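You operate a simulated robot arm through the tools that you are given. There is no shell and no other tool.

You run a simulated two-armed robot. Do the job below in one go: nothing can be reset, and whatever is moved stays where it is left.

JOB
Fit the brass washer and silver nut on the M16 stud and tighten the nut.
Fine: run the nut down by hand first, then the red wrench until the ring shows green; stand the wrench back.

The check looks at the end state, three seconds after you hand in, the way a careful person would. Anything else that was tipped, shoved, dropped, spilled or broken makes it a failure.

ROBOT AND FRAMES
Two 7-joint arms with fingered hands on one trunk that stands fixed in place. Base frame: the origin is at the foot of the trunk, x ahead of it, y to its left, z up; the work surface is at about z = 850. Units: mm, degrees, N and s.
The left shoulder is at [200, 135, 970], the right one opposite. Each reaches about 885 mm from its shoulder. Payload 4 kg a hand.
The tool frame of a hand sits at the grasp point between the pads (the TCP): z along the fingers, y along the line on which they close. The tips reach 25 mm beyond it. The gripper opens to 88 mm; its body begins 29 mm behind the TCP. The gripper is a hand of 4 fingers: y runs from the thumb to the fingers, the wrist lies at [-13, -106, -174] in the tool frame, and closing takes about 1.5 s.
Orientation is told as [roll, pitch, yaw] about the base's x, y, z axes, in that order, counted from this pose: with the fingers straight down and the wrist toward the robot, the tool's x, y and z point along [0, 1, 0], [1, 0, 0] and [0, 0, -1] of the base frame.

CONTROLS
- The arms move only by the tool apply_moves. It takes "left_commands", "right_commands" or both (then of equal length, played together; a hand with none holds still); each is a list of rows, each a list of 7 numbers: the shift along the tool's x, y, z in mm, then the turn, a rotation vector about the tool's x, y, z in degrees, then the closure in counts, from 0 (fully open) to 255 (shut). In form: [[tx, ty, tz, ax, ay, az, grip], ...]. A call has 1 to 20 rows; each row is the pose to reach, as a shift and turn from the pose commanded when the call began, along the tool's axes at that moment. Rows are played at 5 a second. More than 50 mm and 8.6 degrees between two rows, or a gripper value outside its range, and nothing of the call is played. A pose out of reach is approached as far as the arm can. The call stops where the force on the tool passes 40 N (or 10 N more than at its start, if that is more) or the arm is blocked; 0.2 s more then pass. Each finger travels about 153 mm/s and halts on what it meets, pressing with about 29 N; the grip force reading is that of the motor and also rises with nothing between the fingers. The clock runs only during rows and for 0.2 s after the last one: add rows that repeat a pose to give the fingers time. The reply holds the time, the measured pose of the TCP, the force on the tool along the base axes, the opening and the grip force, in the units named above and with some noise, with the torque about the TCP (base axes, N m) and any sound that the robot's microphone picked up, and new pictures: "pictures" is both (left out), scene, wrist or none (wrist: the cameras of the hands that moved).
- Cameras (640 x 400 px; columns grow to the right, rows downward): "scene" is now at [138.2, -27.8, 1578.5]; the picture's right is [-0.34, -0.94, 0.00], its down [-0.63, 0.23, -0.74] and it looks along [0.70, -0.25, -0.67] (base axes); focal length 369 px, centre (320, 200). "left" rides on the left gripper at [-64, -83, -98] in its tool frame; the picture's right is [-0.62, -0.37, 0.69], its down [0.71, -0.63, 0.30] and it looks along [0.32, 0.68, 0.65] (tool axes); focal length 265 px, centre (320, 200). "right" rides on the right gripper at [64, -83, -98] in its tool frame; the picture's right is [-0.62, 0.37, -0.69], its down [-0.71, -0.63, 0.30] and it looks along [-0.32, 0.68, 0.65] (tool axes); focal length 265 px, centre (320, 200). There is no depth. A picture from a camera that has moved, and an enlarged one, comes with that camera's place and axes in the base frame and with its lens.
- slide_trunk(by): slides the trunk up (or, below 0, down) by that many mm; the arms and the scene camera ride with it, the base frame stays. It gives what a move gives, with no picture.
- preshape(shape, hand): the hand has 4 fingers and takes this shape, open, in about a second: jaw (thumb against the fingers, like two jaws); tri (thumb and two fingers); tip (a fingertip pinch); poke (one finger out to press); point (the index stretched); flat (the hand flat); cup (the hand cupped); fist (a fist). The gripper value then closes the fingers along that shape, each until it touches; the sizes above hold for jaw. It gives what a move gives, with no picture.
- pan_tilt(pan, tilt): turns the head with the scene camera to pan (to the left, within 97 degrees either way) and tilt (down, from -29 to 69), counted from straight ahead of the robot. It gives what a move gives, and a new picture of the scene camera.
- enlarge(camera, box): a new picture of the part [left, top, right, bottom] of that camera's present view, enlarged. No time passes.
- job_done(): hands the job in; it is judged then, once.

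Places have to be worked out from the pictures, the camera data and where the tool is seen. Open the grippers and draw the arms clear of the work before you hand the job in, unless the task says otherwise.

The tools are called after "Request:" as name(argument=value, ...) on one line, values as JSON. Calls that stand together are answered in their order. apply_moves: Moves the arms, as the interface text tells. Its arguments: {"type":"object","properties":{"left_commands":{"type":"array","items":{"type":"array","items":{"type":"number"}}},"right_commands":{"type":"array","items":{"type":"array","items":{"type":"number"}}},"pictures":{"type":"string","enum":["both","scene","wrist","none"]}},"required":[]} The other tools are called the same way: slide_trunk (by) moves the trunk up or down; preshape (shape, hand) gives the hand a shape; pan_tilt (pan, tilt) turns the head that bears the scene camera; enlarge (camera, box) takes an enlarged picture of a part of a camera's view; job_done () hands the job in.

At the start:

```text
clock: 0.0
left_eef_pos: [542.7, 61.0, 1205.2]
left_ee_rot: [0.0, 0.0, 0.0]
left_contact_force: [-0.1, 0.1, -0.2]
left_wrist_torque: [0.01, 0.02, 0.01]
left_width: 87.6
left_finger_force: 0.1
left_shape: jaw
right_eef_pos: [511.1, -386.8, 1215.7]
right_ee_rot: [0.0, -0.1, 0.0]
right_contact_force: [0.7, -0.4, -0.7]
right_wrist_torque: [0.01, -0.03, 0.01]
right_width: 87.7
right_finger_force: 0.0
right_shape: jaw
trunk travel left (down, up): [-575.0, 195.0]
head pan, tilt (commanded): [-19.9, 42.0]
```

scene: 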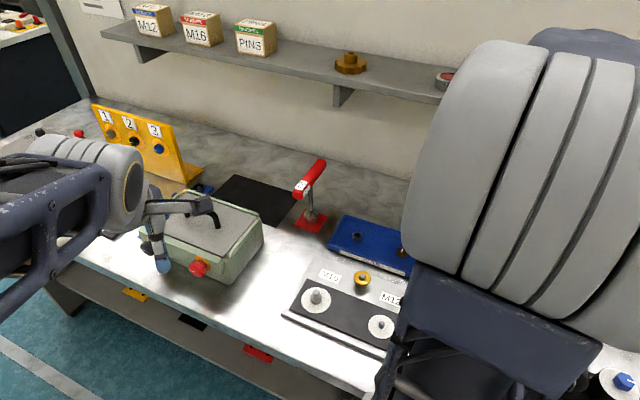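
right: 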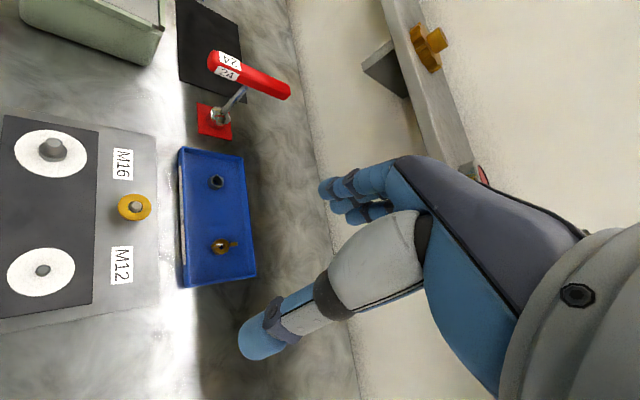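
left: 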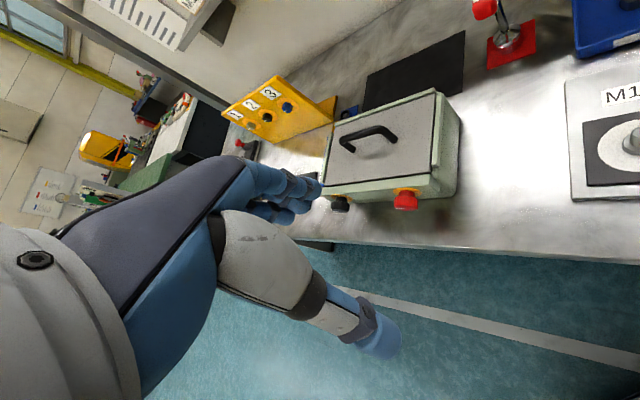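

The pictures show a fixture with an M16 and an M12 stud, a blue tray, a red wrench on a red stand, and a lidded box. I will enlarge these areas before I move anything.

Request:
enlarge(camera="right", box=[0, 80, 280, 320])

Request:
enlarge(camera="scene", box=[270, 140, 430, 360])

Request:
enlarge(camera="scene", box=[60, 0, 320, 200])

Request:
enlarge(camera="left", box=[200, 0, 640, 240])

```text
1.67 times, centred on (140, 200) of right
camera zoom: at [428.7, -322.3, 1313.1], right [0.37, -0.62, 0.69], down [-0.63, -0.71, -0.3], along [0.68, -0.32, -0.65], focal length 442 px, centre (620, 200)
```

zoom: 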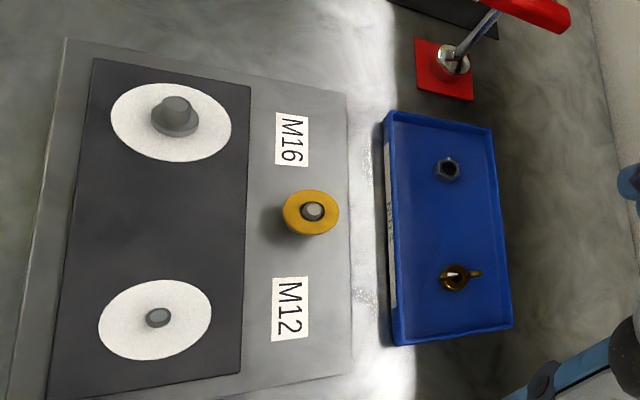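

```text
1.82 times, centred on (350, 250) of scene
camera zoom: at [138.2, -27.8, 1578.5], right [-0.34, -0.94, 0.0], down [-0.63, 0.23, -0.74], along [0.7, -0.25, -0.67], focal length 671 px, centre (266, 109)
```

zoom: 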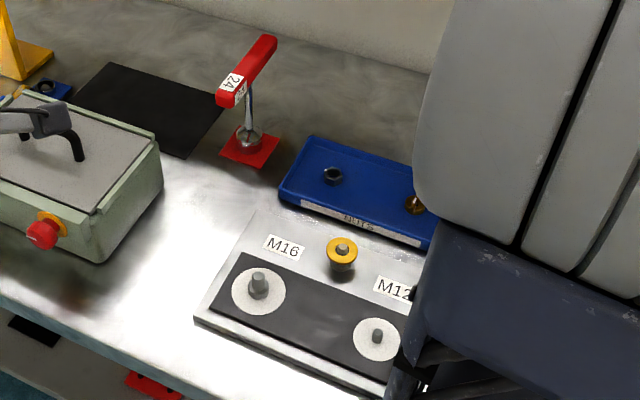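

```text
2.00 times, centred on (190, 100) of scene
camera zoom: at [138.2, -27.8, 1578.5], right [-0.34, -0.94, 0.0], down [-0.63, 0.23, -0.74], along [0.7, -0.25, -0.67], focal length 738 px, centre (580, 400)
```

zoom: 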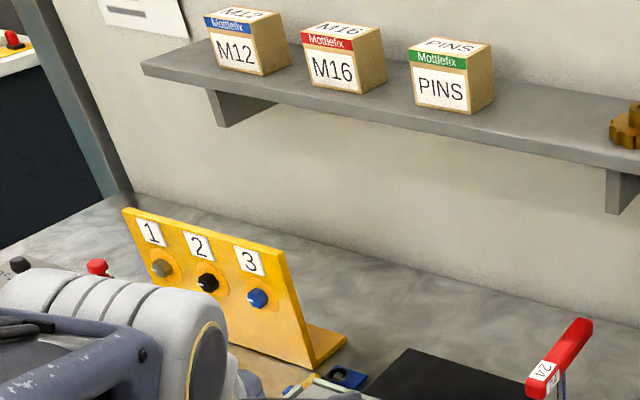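

```text
1.45 times, centred on (420, 120) of left
camera zoom: at [458.8, -1.9, 1303.5], right [-0.37, -0.62, -0.69], down [-0.63, 0.71, -0.3], along [0.68, 0.32, -0.65], focal length 386 px, centre (174, 316)
```

zoom: 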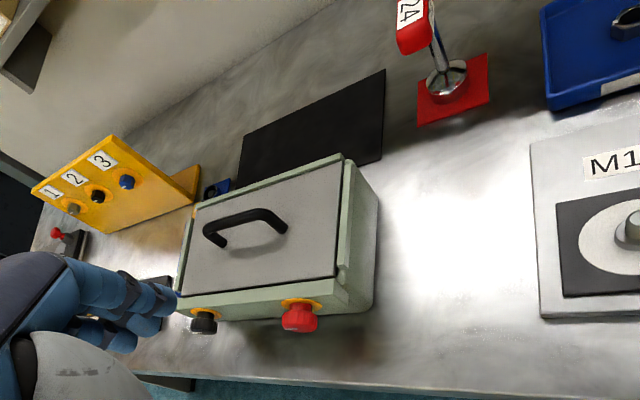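

The right arm hides part of the bench. I will turn the head both ways to see the rest of the surface before moving the arms.

Request:
pan_tilt(pan=-50, tilt=45)

Request:
pan_tilt(pan=25, tilt=45)

Request:
pan_tilt(pan=0, tilt=60)

```text
clock: 0.9
left_eef_pos: [543.3, 61.9, 1203.3]
left_ee_rot: [0.0, 0.0, 0.0]
left_contact_force: [-1.0, 0.3, -0.3]
left_wrist_torque: [0.02, 0.05, -0.01]
left_width: 87.4
left_finger_force: 0.0
left_shape: jaw
right_eef_pos: [510.0, -387.4, 1215.4]
right_ee_rot: [0.0, 0.0, 0.0]
right_contact_force: [-0.3, 0.9, 0.1]
right_wrist_torque: [-0.04, 0.0, -0.01]
right_width: 87.4
right_finger_force: 0.1
right_shape: jaw
trunk travel left (down, up): [-575.0, 195.0]
head pan, tilt (commanded): [-50.0, 45.0]
camera scene: at [111.9, -61.6, 1574.2], right [-0.77, -0.64, 0.0], down [-0.45, 0.54, -0.71], along [0.45, -0.54, -0.71], focal length 369 px, centre (320, 200)
```

scene: 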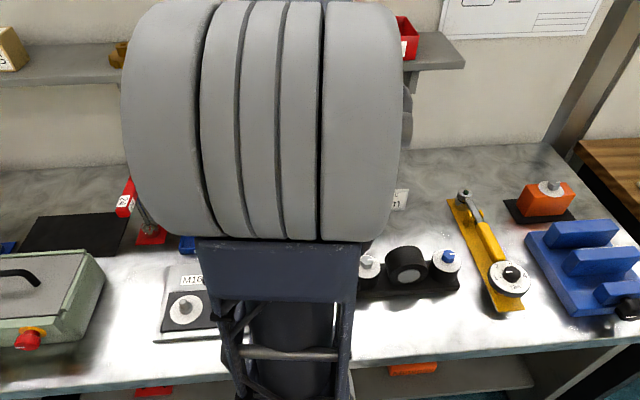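

```text
clock: 2.4
left_eef_pos: [543.0, 61.9, 1205.6]
left_ee_rot: [0.1, 0.1, -0.1]
left_contact_force: [-2.0, 0.7, -0.9]
left_wrist_torque: [-0.01, -0.03, 0.02]
left_width: 87.7
left_finger_force: 0.1
left_shape: jaw
right_eef_pos: [510.2, -387.5, 1215.7]
right_ee_rot: [0.1, 0.0, -0.1]
right_contact_force: [0.4, -0.6, 0.3]
right_wrist_torque: [0.01, 0.02, -0.01]
right_width: 87.8
right_finger_force: 0.1
right_shape: jaw
trunk travel left (down, up): [-575.0, 195.0]
head pan, tilt (commanded): [25.0, 45.0]
camera scene: at [133.3, 35.0, 1574.2], right [0.42, -0.91, 0.0], down [-0.64, -0.3, -0.71], along [0.64, 0.3, -0.71], focal length 369 px, centre (320, 200)
```

scene: 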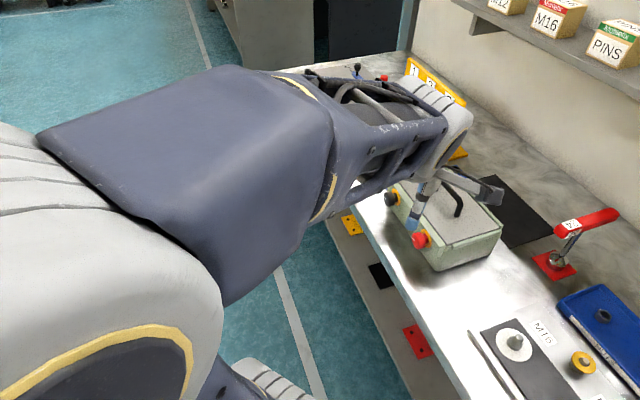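

```text
clock: 3.3
left_eef_pos: [543.8, 61.3, 1205.0]
left_ee_rot: [0.1, 0.1, 0.0]
left_contact_force: [0.3, 0.4, -1.4]
left_wrist_torque: [-0.02, 0.0, 0.02]
left_width: 87.8
left_finger_force: 0.0
left_shape: jaw
right_eef_pos: [510.1, -386.2, 1214.9]
right_ee_rot: [0.0, 0.0, 0.0]
right_contact_force: [-0.2, 0.3, -1.0]
right_wrist_torque: [0.03, 0.02, -0.03]
right_width: 87.4
right_finger_force: 0.0
right_shape: jaw
trunk travel left (down, up): [-575.0, 195.0]
head pan, tilt (commanded): [0.0, 60.0]
camera scene: at [126.3, 0.7, 1554.7], right [0.0, -1.0, 0.0], down [-0.87, 0.0, -0.5], along [0.5, 0.0, -0.87], focal length 369 px, centre (320, 200)
```

scene: 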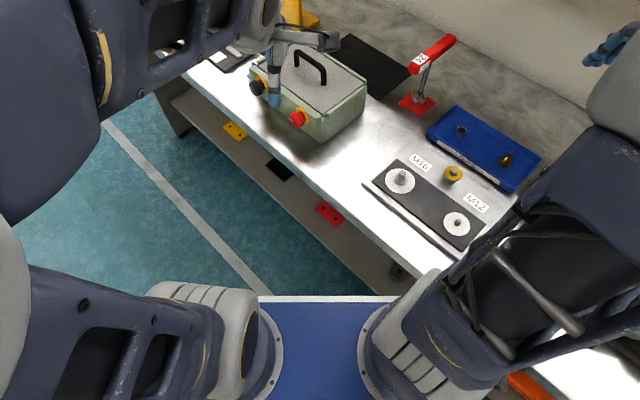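

Now I take close views of the nuts tray, the washer post and the wrench.

Request:
enlarge(camera="scene", box=[340, 100, 560, 270])

Request:
enlarge(camera="scene", box=[380, 20, 480, 130])

Request:
enlarge(camera="right", box=[160, 20, 320, 150])

Request:
enlarge(camera="right", box=[100, 140, 260, 290])

Request:
enlarge(camera="left", box=[460, 0, 560, 80])

```text
2.35 times, centred on (450, 185) of scene
camera zoom: at [126.3, 0.7, 1554.7], right [0.0, -1.0, 0.0], down [-0.87, 0.0, -0.5], along [0.5, 0.0, -0.87], focal length 869 px, centre (14, 235)
```

zoom: 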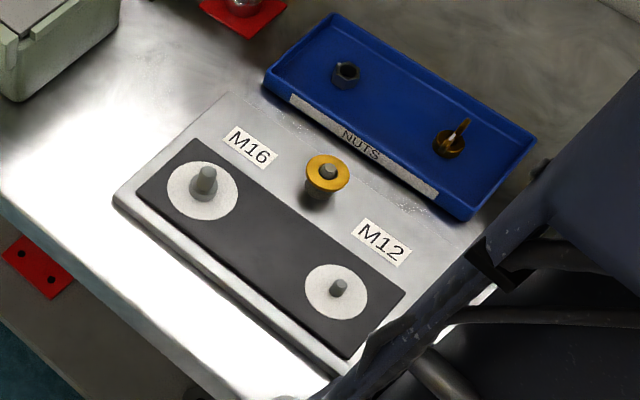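

```text
3.64 times, centred on (430, 75) of scene
camera zoom: at [126.3, 0.7, 1554.7], right [0.0, -1.0, 0.0], down [-0.87, 0.0, -0.5], along [0.5, 0.0, -0.87], focal length 1343 px, centre (-80, 654)
```

zoom: 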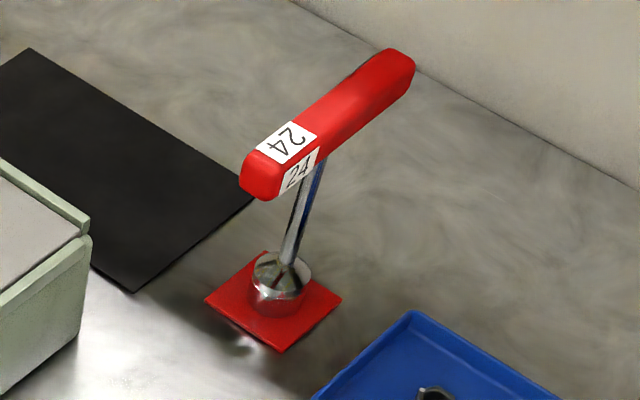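

```text
3.08 times, centred on (240, 85) of right
camera zoom: at [428.7, -322.3, 1313.1], right [0.37, -0.62, 0.69], down [-0.63, -0.71, -0.3], along [0.68, -0.32, -0.65], focal length 817 px, centre (566, 554)
```

zoom: 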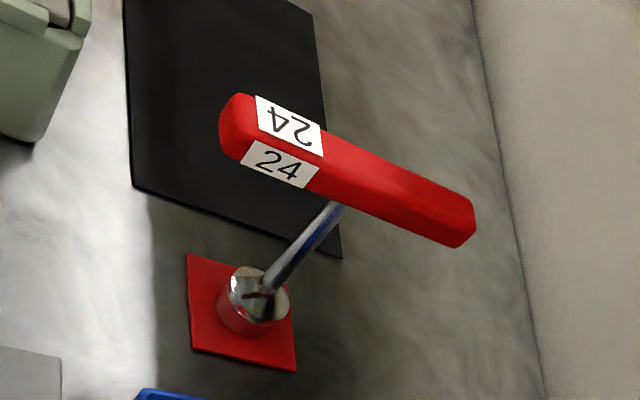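

```text
2.67 times, centred on (180, 215) of right
camera zoom: at [428.7, -322.3, 1313.1], right [0.37, -0.62, 0.69], down [-0.63, -0.71, -0.3], along [0.68, -0.32, -0.65], focal length 708 px, centre (693, 160)
```

zoom: 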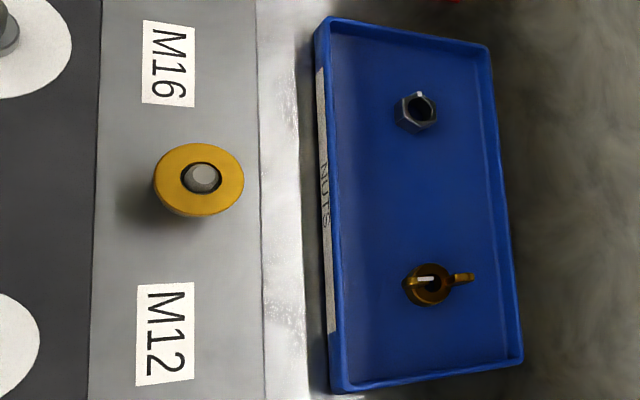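

```text
5.00 times, centred on (510, 40) of left
camera zoom: at [458.8, -1.9, 1303.5], right [-0.37, -0.62, -0.69], down [-0.63, 0.71, -0.3], along [0.68, 0.32, -0.65], focal length 1327 px, centre (-630, 1000)
```

zoom: 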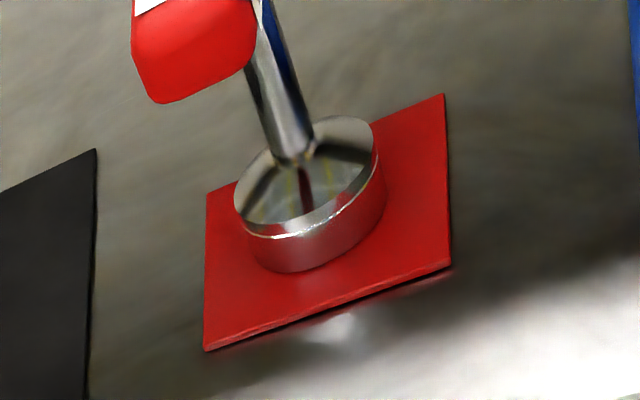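

The tray marked NUTS holds a dark-silver hex nut and a brass wing nut. The brass washer sits on a post between the M16 and M12 labels, and the red "24" T-wrench stands on its red base near (822,-250). I'll bring the right hand lower and left, staying high above everything, to look closer.

Request:
apply_moves(right_commands=[[28, -5, 26, 0, 0, 0, 0], [56, -10, 52, 0, 0, 0, 0], [84, -15, 78, 0, 0, 0, 0], [112, -20, 104, 0, 0, 0, 0], [140, -25, 130, 0, 0, 0, 0], [167, -30, 155, 0, 0, 0, 0], [167, -30, 155, 0, 0, 0, 0]], pictures="both")

```text
clock: 4.9
left_eef_pos: [542.5, 62.0, 1204.3]
left_ee_rot: [0.0, -0.1, 0.0]
left_contact_force: [0.6, 0.5, -0.1]
left_wrist_torque: [0.02, 0.01, -0.01]
left_width: 87.9
left_finger_force: 0.0
left_shape: jaw
right_eef_pos: [509.3, -238.9, 1078.0]
right_ee_rot: [0.0, 0.2, 0.0]
right_contact_force: [0.0, 0.7, -0.5]
right_wrist_torque: [0.02, 0.02, -0.01]
right_width: 87.7
right_finger_force: 0.0
right_shape: jaw
right hand out of reach, approached as far as the arm can: row 5, 6, 7
trunk travel left (down, up): [-575.0, 195.0]
head pan, tilt (commanded): [0.0, 60.0]
camera scene: at [126.2, 0.7, 1554.7], right [0.0, -1.0, 0.0], down [-0.87, 0.0, -0.5], along [0.5, 0.0, -0.87], focal length 369 px, centre (320, 200)
camera right: at [427.4, -173.9, 1175.6], right [0.37, -0.62, 0.69], down [-0.63, -0.71, -0.3], along [0.68, -0.32, -0.66], focal length 265 px, centre (320, 200)
```

scene: 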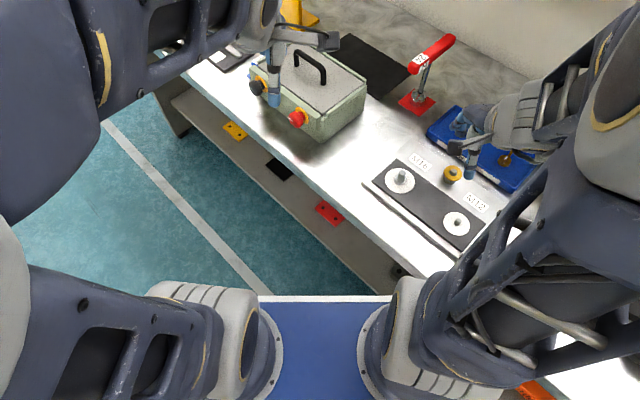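
right: 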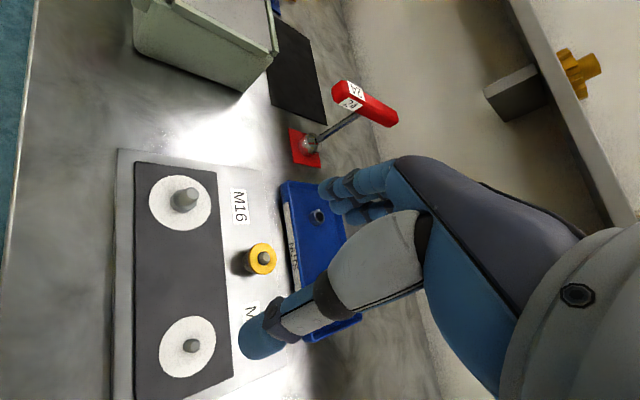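

The right arm is too folded to reach the M16 stud area well, since it stopped short. The left arm lies better for it, so I'll park the right arm out to the right and high up, then work with the left.

Request:
apply_moves(right_commands=[[-40, 0, -40, 0, 0, 0, 0], [-80, 0, -80, 0, 0, 0, 0], [-120, -10, -120, 0, 0, 0, 0], [-160, -20, -120, 0, 0, 0, 0], [-200, -35, -120, 0, 0, 0, 0], [-240, -50, -120, 0, 0, 0, 0], [-280, -65, -120, 0, 0, 0, 0], [-280, -65, -120, 0, 0, 0, 0]], pictures="scene")

```text
refused: row 1 steps farther than a row can; nothing moved
```

That first step was over 50 mm, so I'll use smaller ones.

Request:
apply_moves(right_commands=[[-30, 0, -30, 0, 0, 0, 0], [-60, 0, -60, 0, 0, 0, 0], [-90, -5, -90, 0, 0, 0, 0], [-120, -10, -120, 0, 0, 0, 0], [-160, -20, -120, 0, 0, 0, 0], [-200, -35, -120, 0, 0, 0, 0], [-240, -50, -120, 0, 0, 0, 0], [-280, -65, -120, 0, 0, 0, 0], [-280, -65, -120, 0, 0, 0, 0]], pictures="scene")

```text
clock: 6.9
left_eef_pos: [543.1, 62.8, 1204.7]
left_ee_rot: [-0.1, -0.1, -0.1]
left_contact_force: [0.1, 0.2, -0.3]
left_wrist_torque: [0.0, -0.01, 0.03]
left_width: 87.5
left_finger_force: 0.1
left_shape: jaw
right_eef_pos: [444.5, -517.4, 1199.2]
right_ee_rot: [0.1, -0.1, 0.0]
right_contact_force: [-0.3, -0.7, -0.2]
right_wrist_torque: [0.0, 0.03, -0.01]
right_width: 87.6
right_finger_force: 0.0
right_shape: jaw
trunk travel left (down, up): [-575.0, 195.0]
head pan, tilt (commanded): [0.0, 60.0]
camera scene: at [126.2, 0.7, 1554.7], right [0.0, -1.0, 0.0], down [-0.87, 0.0, -0.5], along [0.5, 0.0, -0.87], focal length 369 px, centre (320, 200)
```

scene: 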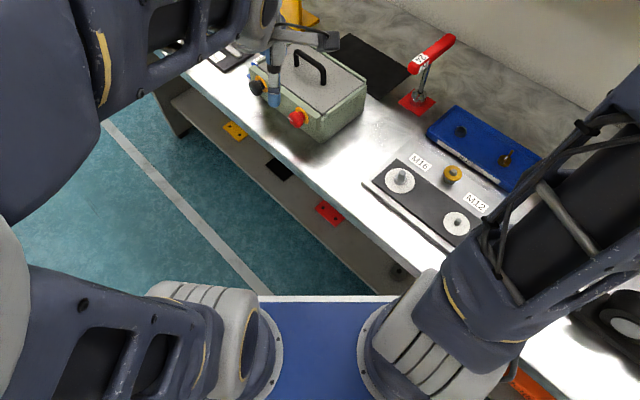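

The right arm is parked. I'll bring the left hand to above the fixture with yaw about -40°, square to the bench, at z=1080 for a closer look.

Request:
apply_moves(left_commands=[[-36, 0, 21, 0, 0, 7, 0], [-72, -1, 42, 0, 0, 14, 0], [-108, -2, 63, 0, 0, 21, 0], [-144, -2, 84, 0, 0, 28, 0], [-180, -3, 105, 0, 0, 34, 0], [-212, -3, 125, 0, 0, 40, 0], [-212, -3, 125, 0, 0, 40, 0]], pictures="both")

```text
clock: 8.5
left_eef_pos: [538.8, -151.2, 1081.2]
left_ee_rot: [0.0, 0.0, -40.1]
left_contact_force: [-0.3, -0.1, 0.1]
left_wrist_torque: [0.0, -0.02, -0.01]
left_width: 87.8
left_finger_force: 0.1
left_shape: jaw
right_eef_pos: [444.2, -516.5, 1198.2]
right_ee_rot: [0.0, 0.0, 0.0]
right_contact_force: [0.3, 0.4, 0.9]
right_wrist_torque: [-0.01, 0.0, -0.01]
right_width: 87.7
right_finger_force: 0.1
right_shape: jaw
trunk travel left (down, up): [-575.0, 195.0]
head pan, tilt (commanded): [0.0, 60.0]
camera scene: at [126.2, 0.7, 1554.7], right [0.0, -1.0, 0.0], down [-0.87, 0.0, -0.5], along [0.5, 0.0, -0.87], focal length 369 px, centre (320, 200)
camera left: at [433.4, -146.1, 1179.8], right [-0.68, -0.24, -0.69], down [-0.02, 0.95, -0.3], along [0.73, -0.19, -0.65], focal length 265 px, centre (320, 200)
```

scene: 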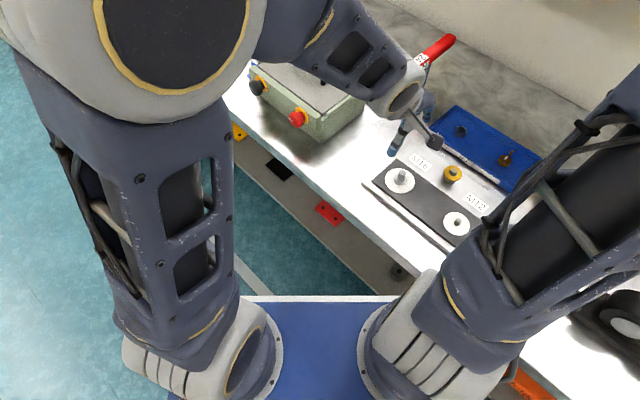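
left: 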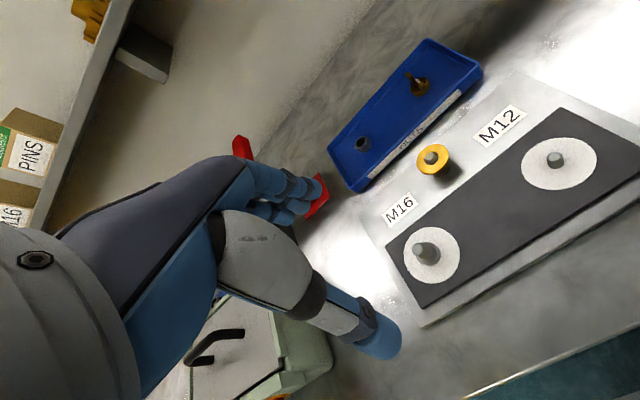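

The left arm reaches this pose easily, with the elbow high and clear. I'll enlarge the washer, the studs and the tray from the left camera, and the same area from the scene camera, for triangulation.

Request:
enlarge(camera="left", box=[380, 120, 480, 300])

Request:
enlarge(camera="left", box=[400, 125, 480, 185])

Request:
enlarge(camera="left", box=[320, 30, 500, 200])

Request:
enlarge(camera="scene", box=[370, 140, 490, 240])

Request:
enlarge(camera="scene", box=[430, 90, 550, 190])

```text
2.22 times, centred on (430, 210) of left
camera zoom: at [433.4, -146.1, 1179.8], right [-0.68, -0.24, -0.69], down [-0.02, 0.95, -0.3], along [0.73, -0.19, -0.65], focal length 590 px, centre (76, 178)
```

zoom: 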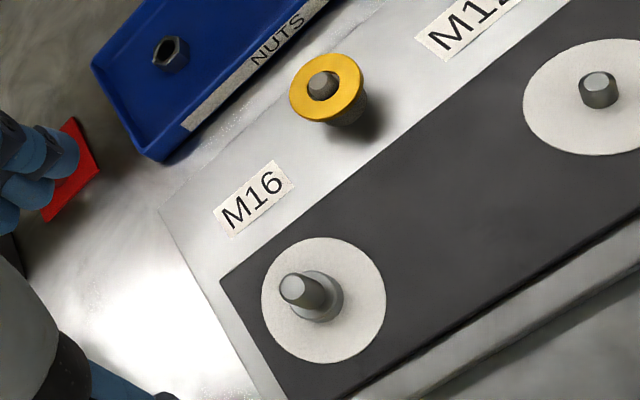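

```text
6.67 times, centred on (440, 155) of left
camera zoom: at [433.4, -146.1, 1179.8], right [-0.68, -0.24, -0.69], down [-0.02, 0.95, -0.3], along [0.73, -0.19, -0.65], focal length 1769 px, centre (-480, 500)
```

zoom: 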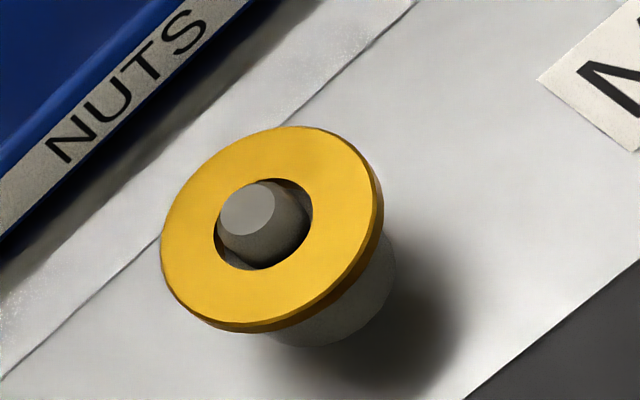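

```text
2.35 times, centred on (410, 115) of left
camera zoom: at [433.4, -146.1, 1179.8], right [-0.68, -0.24, -0.69], down [-0.02, 0.95, -0.3], along [0.73, -0.19, -0.65], focal length 624 px, centre (108, 400)
```

zoom: 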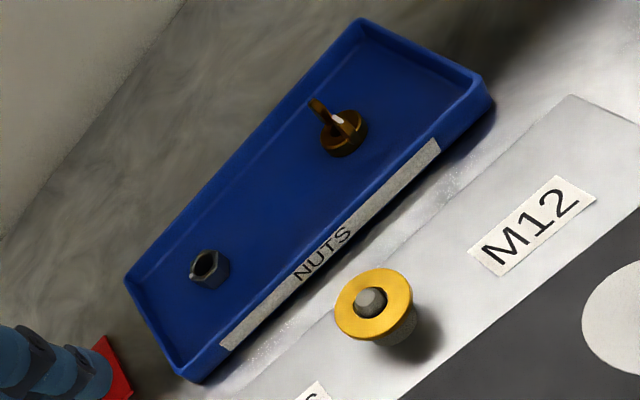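

```text
4.00 times, centred on (430, 190) of scene
camera zoom: at [126.2, 0.7, 1554.7], right [0.0, -1.0, 0.0], down [-0.87, 0.0, -0.5], along [0.5, 0.0, -0.87], focal length 1477 px, centre (-120, 240)
```

zoom: 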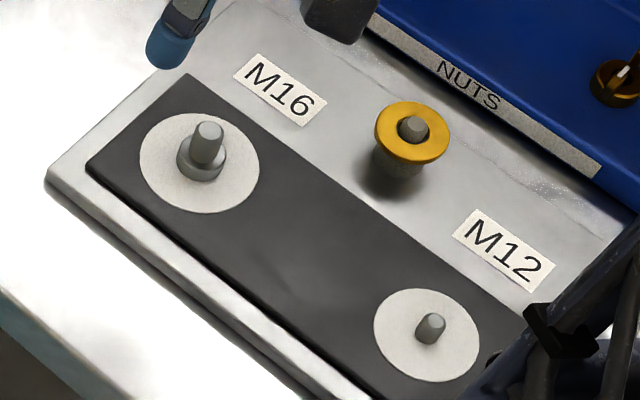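

```text
4.00 times, centred on (490, 140) of scene
camera zoom: at [126.2, 0.7, 1554.7], right [0.0, -1.0, 0.0], down [-0.87, 0.0, -0.5], along [0.5, 0.0, -0.87], focal length 1477 px, centre (-360, 440)
```

zoom: 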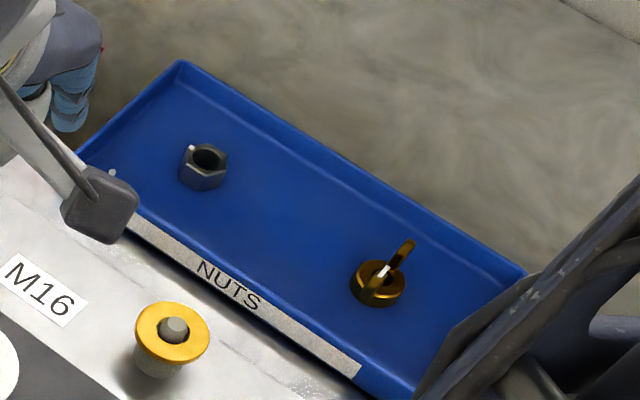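

My estimates so far:
- Washer: about (576.5,-287,892) on its post.
- M16 disc: about (567,-175,875), with the stud top near z=904.
- Hex nut: about (719,-342), top at about 868.

I'll check how the finger shapes look here in free space before I pick one.

Request:
preshape(shape="tri", hand="left")

Request:
enlarge(camera="left", box=[180, 120, 440, 380])

Request:
enlarge(camera="scene", box=[360, 60, 480, 180])

Request:
preshape(shape="tip", hand="left")

Request:
enlarge(camera="left", box=[180, 120, 440, 380])

Request:
enlarge(camera="scene", box=[360, 60, 480, 180])

```text
clock: 9.4
left_eef_pos: [539.2, -149.7, 1081.6]
left_ee_rot: [0.0, -0.1, -40.0]
left_contact_force: [-0.7, 0.4, -0.5]
left_wrist_torque: [-0.05, -0.02, -0.01]
left_width: 87.5
left_finger_force: 0.1
left_shape: tri
right_eef_pos: [443.8, -516.4, 1199.1]
right_ee_rot: [0.0, 0.0, 0.1]
right_contact_force: [0.4, 0.4, 0.5]
right_wrist_torque: [0.02, 0.01, -0.04]
right_width: 87.7
right_finger_force: 0.0
right_shape: jaw
trunk travel left (down, up): [-575.0, 195.0]
head pan, tilt (commanded): [0.0, 60.0]
```

```text
1.54 times, centred on (310, 250) of left
camera zoom: at [433.5, -145.8, 1179.9], right [-0.68, -0.24, -0.69], down [-0.02, 0.95, -0.3], along [0.73, -0.19, -0.65], focal length 408 px, centre (335, 123)
```

zoom: 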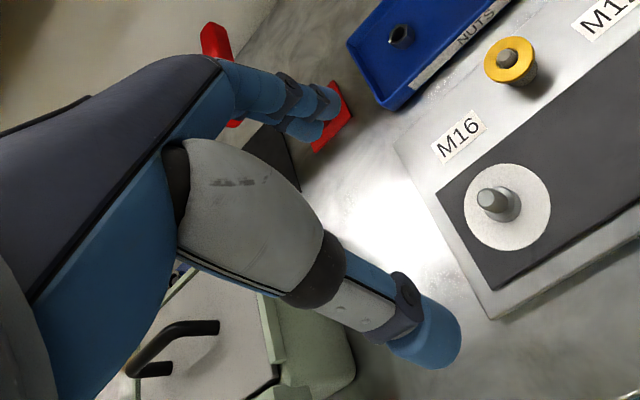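

```text
3.33 times, centred on (420, 120) of scene
camera zoom: at [126.3, 0.6, 1554.7], right [0.0, -1.0, 0.0], down [-0.87, 0.0, -0.5], along [0.5, 0.0, -0.87], focal length 1231 px, centre (-13, 467)
```

zoom: 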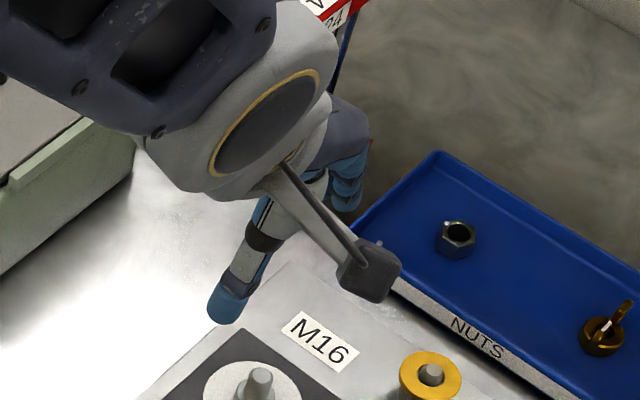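

```text
clock: 10.3
left_eef_pos: [539.3, -151.9, 1081.1]
left_ee_rot: [-0.1, 0.0, -40.0]
left_contact_force: [0.0, 0.3, 0.3]
left_wrist_torque: [-0.01, -0.01, 0.02]
left_width: 87.7
left_finger_force: 0.1
left_shape: tip
right_eef_pos: [445.3, -515.6, 1199.9]
right_ee_rot: [-0.1, 0.0, 0.0]
right_contact_force: [1.2, 0.0, 0.4]
right_wrist_torque: [0.02, 0.01, 0.01]
right_width: 87.7
right_finger_force: 0.0
right_shape: jaw
trunk travel left (down, up): [-575.0, 195.0]
head pan, tilt (commanded): [0.0, 60.0]
```

```text
1.54 times, centred on (310, 250) of left
camera zoom: at [433.5, -145.8, 1179.9], right [-0.68, -0.24, -0.69], down [-0.02, 0.95, -0.3], along [0.73, -0.19, -0.65], focal length 408 px, centre (335, 123)
```

zoom: 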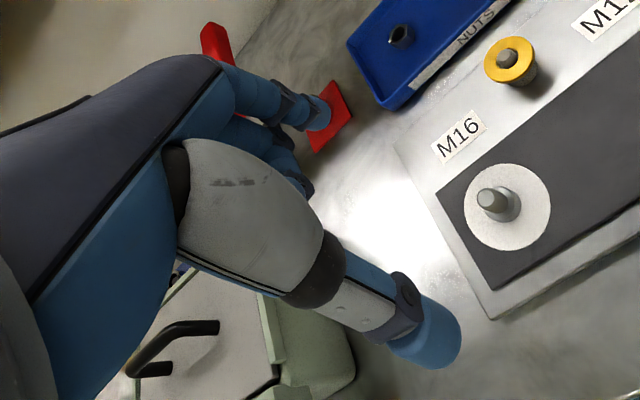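

```text
3.33 times, centred on (420, 120) of scene
camera zoom: at [126.3, 0.6, 1554.7], right [0.0, -1.0, 0.0], down [-0.87, 0.0, -0.5], along [0.5, 0.0, -0.87], focal length 1231 px, centre (-13, 467)
```

zoom: 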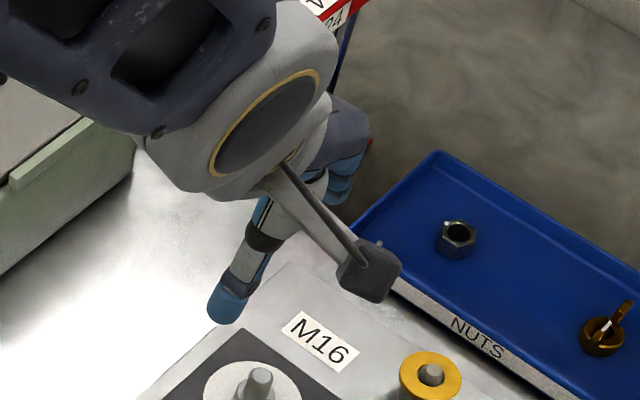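

The tip shape gives a single index finger against the thumb. I'll close it in free air to see where the pads meet.

Request:
apply_moves(left_commands=[[0, 0, 0, 0, 0, 0, 150], [0, 0, 0, 0, 0, 0, 150], [0, 0, 0, 0, 0, 0, 150], [0, 0, 0, 0, 0, 0, 150], [0, 0, 0, 0, 0, 0, 150]], pictures="wrist")

Request:
apply_moves(left_commands=[[0, 0, 0, 0, 0, 0, 255], [0, 0, 0, 0, 0, 0, 255], [0, 0, 0, 0, 0, 0, 255], [0, 0, 0, 0, 0, 0, 255], [0, 0, 0, 0, 0, 0, 255]], pictures="wrist")

```text
clock: 11.5
left_eef_pos: [538.8, -150.2, 1081.3]
left_ee_rot: [0.0, 0.1, -40.0]
left_contact_force: [-0.1, 0.2, 0.2]
left_wrist_torque: [-0.02, 0.0, 0.03]
left_width: 36.6
left_finger_force: 0.0
left_shape: tip
right_eef_pos: [444.6, -516.0, 1200.2]
right_ee_rot: [0.0, 0.0, 0.0]
right_contact_force: [-0.2, -0.1, -0.7]
right_wrist_torque: [0.0, 0.01, 0.02]
right_width: 87.5
right_finger_force: 0.0
right_shape: jaw
trunk travel left (down, up): [-575.0, 195.0]
head pan, tilt (commanded): [0.0, 60.0]
camera left: at [433.5, -145.8, 1179.9], right [-0.68, -0.24, -0.69], down [-0.02, 0.95, -0.3], along [0.73, -0.19, -0.65], focal length 265 px, centre (320, 200)
```

left: 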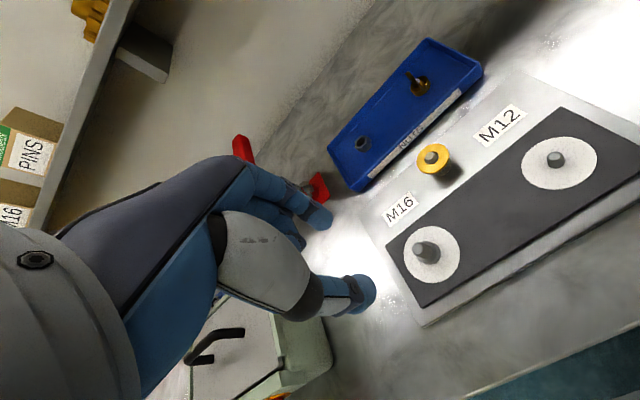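

```text
clock: 12.7
left_eef_pos: [537.9, -150.2, 1080.4]
left_ee_rot: [0.0, 0.0, -39.9]
left_contact_force: [-0.4, -0.7, 0.0]
left_wrist_torque: [0.02, 0.05, 0.01]
left_width: 0.1
left_finger_force: 28.9
left_shape: tip
right_eef_pos: [444.5, -515.5, 1199.5]
right_ee_rot: [0.0, 0.0, 0.0]
right_contact_force: [0.9, 0.1, -0.7]
right_wrist_torque: [0.03, 0.01, 0.02]
right_width: 87.5
right_finger_force: 0.2
right_shape: jaw
trunk travel left (down, up): [-575.0, 195.0]
head pan, tilt (commanded): [0.0, 60.0]
camera left: at [433.5, -145.8, 1179.9], right [-0.68, -0.24, -0.69], down [-0.02, 0.95, -0.3], along [0.73, -0.19, -0.65], focal length 265 px, centre (320, 200)
```

left: 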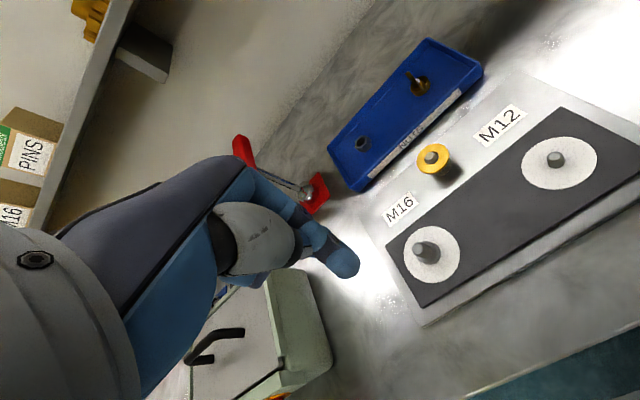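

The pads meet on the TCP line and the counts scale linearly with the opening. I'll open the fingers and go to a hover above the washer at about (576.5,-287,960) to line up.

Request:
apply_moves(left_commands=[[0, 0, 0, 0, 0, 0, 0], [-16, 23, 24, 0, 0, 0, 0], [-32, 47, 48, 0, 0, 0, 0], [-48, 70, 73, 0, 0, 0, 0], [-65, 93, 97, 0, 0, 0, 0], [-80.7, 116.7, 121, 0, 0, 0, 0], [-80.7, 116.7, 121, 0, 0, 0, 0], [-80.7, 116.7, 121, 0, 0, 0, 0]], pictures="both")

```text
clock: 14.5
left_eef_pos: [578.5, -288.2, 958.8]
left_ee_rot: [0.0, 0.1, -40.0]
left_contact_force: [0.0, -0.5, 0.2]
left_wrist_torque: [0.03, 0.02, 0.02]
left_width: 87.6
left_finger_force: 0.1
left_shape: tip
right_eef_pos: [444.4, -515.5, 1199.4]
right_ee_rot: [-0.1, -0.1, 0.0]
right_contact_force: [0.5, -0.9, 0.3]
right_wrist_torque: [0.02, 0.0, 0.05]
right_width: 87.8
right_finger_force: 0.1
right_shape: jaw
trunk travel left (down, up): [-575.0, 195.0]
head pan, tilt (commanded): [0.0, 60.0]
camera scene: at [126.3, 0.6, 1554.7], right [0.0, -1.0, 0.0], down [-0.87, 0.0, -0.5], along [0.5, 0.0, -0.87], focal length 369 px, centre (320, 200)
camera left: at [472.2, -283.2, 1056.7], right [-0.68, -0.24, -0.69], down [-0.02, 0.95, -0.3], along [0.73, -0.19, -0.65], focal length 265 px, centre (320, 200)
```

scene: 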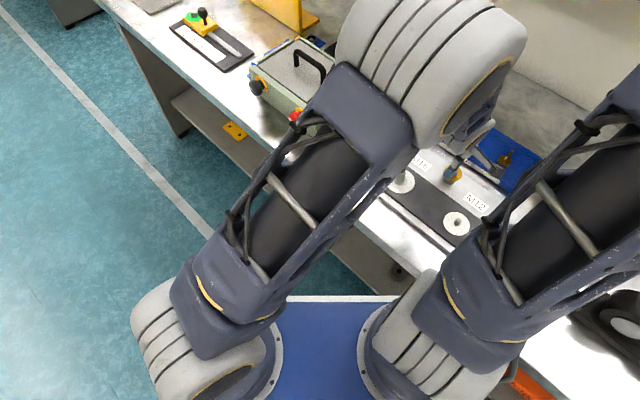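
left: 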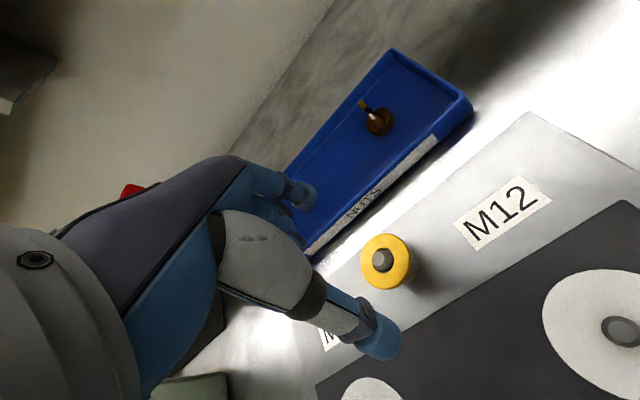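

The washer appears where the tool axis should meet it. I'll enlarge to fine-tune.

Request:
enlarge(camera="left", box=[340, 220, 430, 300])

Request:
enlarge(camera="scene", box=[400, 120, 500, 210])

```text
5.00 times, centred on (385, 260) of left
camera zoom: at [472.2, -283.2, 1056.7], right [-0.68, -0.24, -0.69], down [-0.02, 0.95, -0.3], along [0.73, -0.19, -0.65], focal length 1327 px, centre (-5, -100)
```

zoom: 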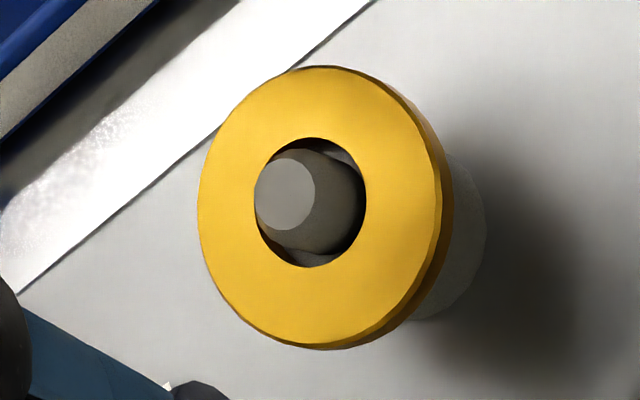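

```text
4.44 times, centred on (450, 165) of scene
camera zoom: at [126.3, 0.6, 1554.7], right [0.0, -1.0, 0.0], down [-0.87, 0.0, -0.5], along [0.5, 0.0, -0.87], focal length 1641 px, centre (-258, 356)
```

zoom: 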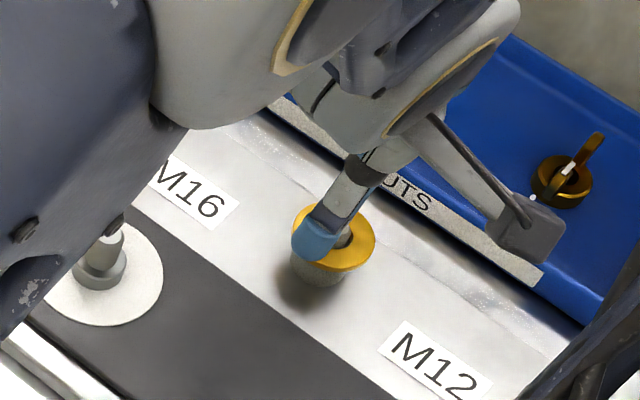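

Alignment is within about 1 mm. I'll lower to TCP z≈903, so the tips sit just above the plate and beside the washer, and watch the force.

Request:
apply_moves(left_commands=[[0, 0, 15, 0, 0, 0, 0], [0, 0, 30, 0, 0, 0, 0], [0, 0, 42, 0, 0, 0, 0], [0, 0, 50, 0, 0, 0, 0], [0, 0, 55.5, 0, 0, 0, 0], [0, 0, 55.5, 0, 0, 0, 0]], pictures="both")

```text
clock: 15.9
left_eef_pos: [575.8, -287.7, 903.5]
left_ee_rot: [-0.1, 0.0, -39.9]
left_contact_force: [0.5, 0.0, -0.4]
left_wrist_torque: [-0.01, -0.03, 0.02]
left_width: 87.7
left_finger_force: 0.2
left_shape: tip
right_eef_pos: [443.1, -516.6, 1198.7]
right_ee_rot: [-0.1, 0.1, -0.1]
right_contact_force: [1.2, -0.5, -0.4]
right_wrist_torque: [-0.01, 0.01, 0.01]
right_width: 87.6
right_finger_force: 0.1
right_shape: jaw
trunk travel left (down, up): [-575.0, 195.0]
head pan, tilt (commanded): [0.0, 60.0]
camera scene: at [126.3, 0.6, 1554.7], right [0.0, -1.0, 0.0], down [-0.87, 0.0, -0.5], along [0.5, 0.0, -0.87], focal length 369 px, centre (320, 200)
camera left: at [471.2, -282.7, 1002.0], right [-0.68, -0.24, -0.69], down [-0.02, 0.95, -0.3], along [0.73, -0.19, -0.65], focal length 265 px, centre (320, 200)
```

scene: 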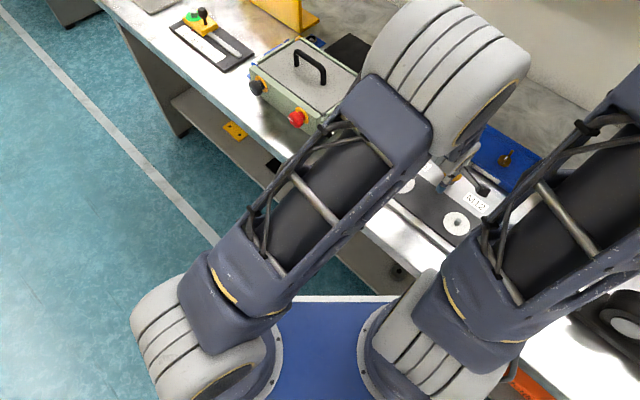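
left: 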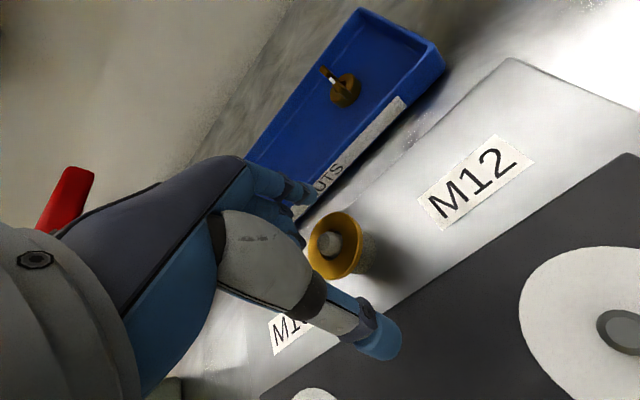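

No contact yet, and the washer lies between thumb and index. I'll close on it now.

Request:
apply_moves(left_commands=[[0, 0, 55.5, 0, 0, 0, 60], [0, 0, 55.5, 0, 0, 0, 110], [0, 0, 55.5, 0, 0, 0, 150], [0, 0, 55.5, 0, 0, 0, 200], [0, 0, 55.5, 0, 0, 0, 200], [0, 0, 55.5, 0, 0, 0, 200]], pictures="wrist")

```text
refused: row 1 steps farther than a row can; nothing moved
```

Shifts count from this call's start, so I should hold zero shift and close.

Request:
apply_moves(left_commands=[[0, 0, 0, 0, 0, 0, 60], [0, 0, 0, 0, 0, 0, 110], [0, 0, 0, 0, 0, 0, 150], [0, 0, 0, 0, 0, 0, 200], [0, 0, 0, 0, 0, 0, 200], [0, 0, 0, 0, 0, 0, 200]], pictures="wrist")

Request:
enlarge(camera="left", box=[260, 180, 420, 360])

```text
clock: 17.3
left_eef_pos: [576.7, -287.9, 903.6]
left_ee_rot: [0.0, 0.1, -40.0]
left_contact_force: [0.1, -0.2, 0.0]
left_wrist_torque: [0.02, -0.02, 0.03]
left_width: 31.2
left_finger_force: 28.6
left_shape: tip
right_eef_pos: [444.4, -516.6, 1199.6]
right_ee_rot: [0.1, 0.0, 0.1]
right_contact_force: [-0.2, -0.2, -1.1]
right_wrist_torque: [0.0, -0.02, 0.02]
right_width: 88.1
right_finger_force: 0.1
right_shape: jaw
trunk travel left (down, up): [-575.0, 195.0]
head pan, tilt (commanded): [0.0, 60.0]
camera left: at [471.2, -282.7, 1002.0], right [-0.68, -0.24, -0.69], down [-0.02, 0.95, -0.3], along [0.73, -0.19, -0.65], focal length 265 px, centre (320, 200)
```

left: 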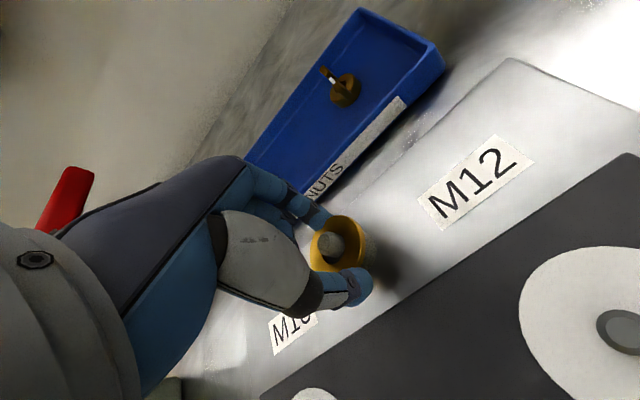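

```text
2.22 times, centred on (340, 270) of left
camera zoom: at [471.2, -282.7, 1002.0], right [-0.68, -0.24, -0.69], down [-0.02, 0.95, -0.3], along [0.73, -0.19, -0.65], focal length 590 px, centre (276, 44)
```

zoom: 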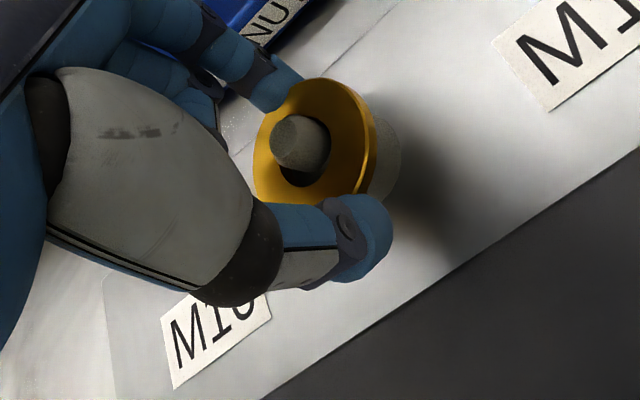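

The grip holds at 28.6 N with a width reading of 31. I'll lift just 5 mm, with the pin still inside the washer, to see whether it comes along.

Request:
apply_moves(left_commands=[[0, 0, -2, 0, 0, 0, 200], [0, 0, -5, 0, 0, 0, 200], [0, 0, -5, 0, 0, 0, 200]], pictures="none")

Request:
enlarge(camera="left", box=[260, 180, 420, 360])

```text
clock: 18.1
left_eef_pos: [576.3, -287.2, 908.5]
left_ee_rot: [0.0, 0.0, -40.0]
left_contact_force: [-1.1, 1.4, -0.5]
left_wrist_torque: [-0.02, -0.01, 0.01]
left_width: 31.1
left_finger_force: 29.7
left_shape: tip
right_eef_pos: [444.2, -516.1, 1200.0]
right_ee_rot: [0.0, 0.0, 0.0]
right_contact_force: [-0.1, -0.7, -0.5]
right_wrist_torque: [0.0, 0.02, 0.0]
right_width: 87.7
right_finger_force: 0.0
right_shape: jaw
trunk travel left (down, up): [-575.0, 195.0]
head pan, tilt (commanded): [0.0, 60.0]
```

```text
2.22 times, centred on (340, 270) of left
camera zoom: at [471.1, -282.1, 1006.7], right [-0.68, -0.24, -0.69], down [-0.02, 0.95, -0.3], along [0.73, -0.19, -0.65], focal length 590 px, centre (276, 44)
```

zoom: 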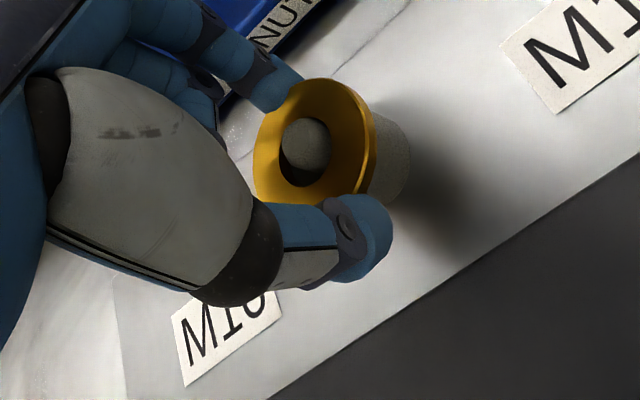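

The washer lifted with the hand. I'll raise it clear of the pin and carry it over to a hover above the M16 stud.

Request:
apply_moves(left_commands=[[0, 0, -25, 0, 0, 0, 200], [0, 0, -50, 0, 0, 0, 200], [20, -20, -50, 0, 0, 0, 200], [50, -50, -50, 0, 0, 0, 200], [70, -70, -50, 0, 0, 0, 200], [79.9, -79.5, -50, 0, 0, 0, 200], [79.9, -79.5, -50, 0, 0, 0, 200]], pictures="both")

Request:
enlarge(camera="left", box=[300, 180, 460, 320])

Request:
enlarge(camera="scene", box=[340, 120, 470, 230])

```text
clock: 19.7
left_eef_pos: [567.7, -173.6, 957.2]
left_ee_rot: [0.0, 0.1, -40.0]
left_contact_force: [0.2, -0.1, 0.3]
left_wrist_torque: [-0.02, -0.01, 0.0]
left_width: 31.4
left_finger_force: 28.8
left_shape: tip
right_eef_pos: [444.5, -516.7, 1198.6]
right_ee_rot: [-0.1, 0.0, -0.1]
right_contact_force: [0.3, -0.1, 0.8]
right_wrist_torque: [0.02, 0.01, 0.01]
right_width: 87.9
right_finger_force: 0.1
right_shape: jaw
trunk travel left (down, up): [-575.0, 195.0]
head pan, tilt (commanded): [0.0, 60.0]
camera scene: at [126.3, 0.6, 1554.7], right [0.0, -1.0, 0.0], down [-0.87, 0.0, -0.5], along [0.5, 0.0, -0.87], focal length 369 px, centre (320, 200)
camera left: at [462.4, -168.5, 1055.4], right [-0.68, -0.24, -0.69], down [-0.02, 0.95, -0.3], along [0.73, -0.19, -0.65], focal length 265 px, centre (320, 200)
```

scene: 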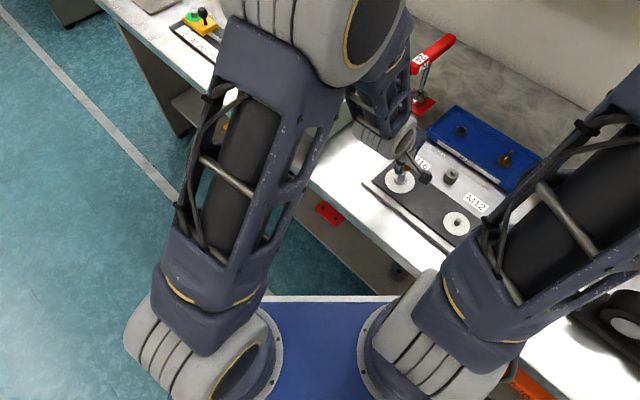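
left: 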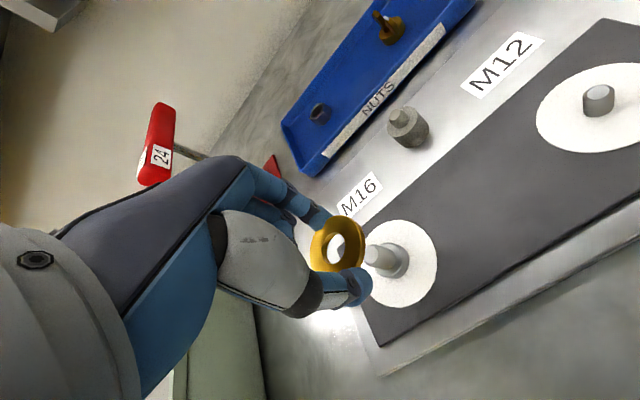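

```text
2.86 times, centred on (380, 250) of left
camera zoom: at [462.4, -168.5, 1055.4], right [-0.68, -0.24, -0.69], down [-0.02, 0.95, -0.3], along [0.73, -0.19, -0.65], focal length 758 px, centre (149, 57)
```

zoom: 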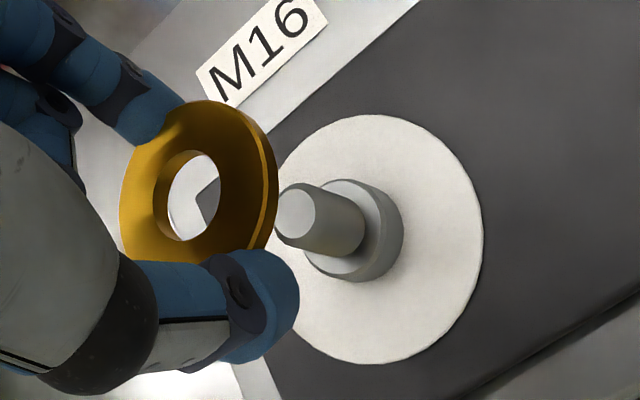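

```text
3.64 times, centred on (405, 175) of scene
camera zoom: at [126.3, 0.6, 1554.7], right [0.0, -1.0, 0.0], down [-0.87, 0.0, -0.5], along [0.5, 0.0, -0.87], focal length 1343 px, centre (11, 291)
```

zoom: 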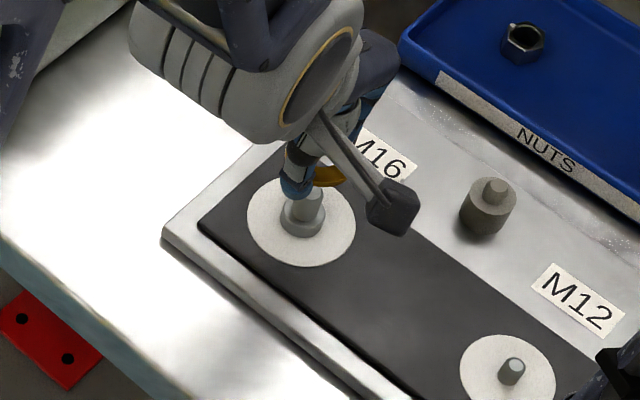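

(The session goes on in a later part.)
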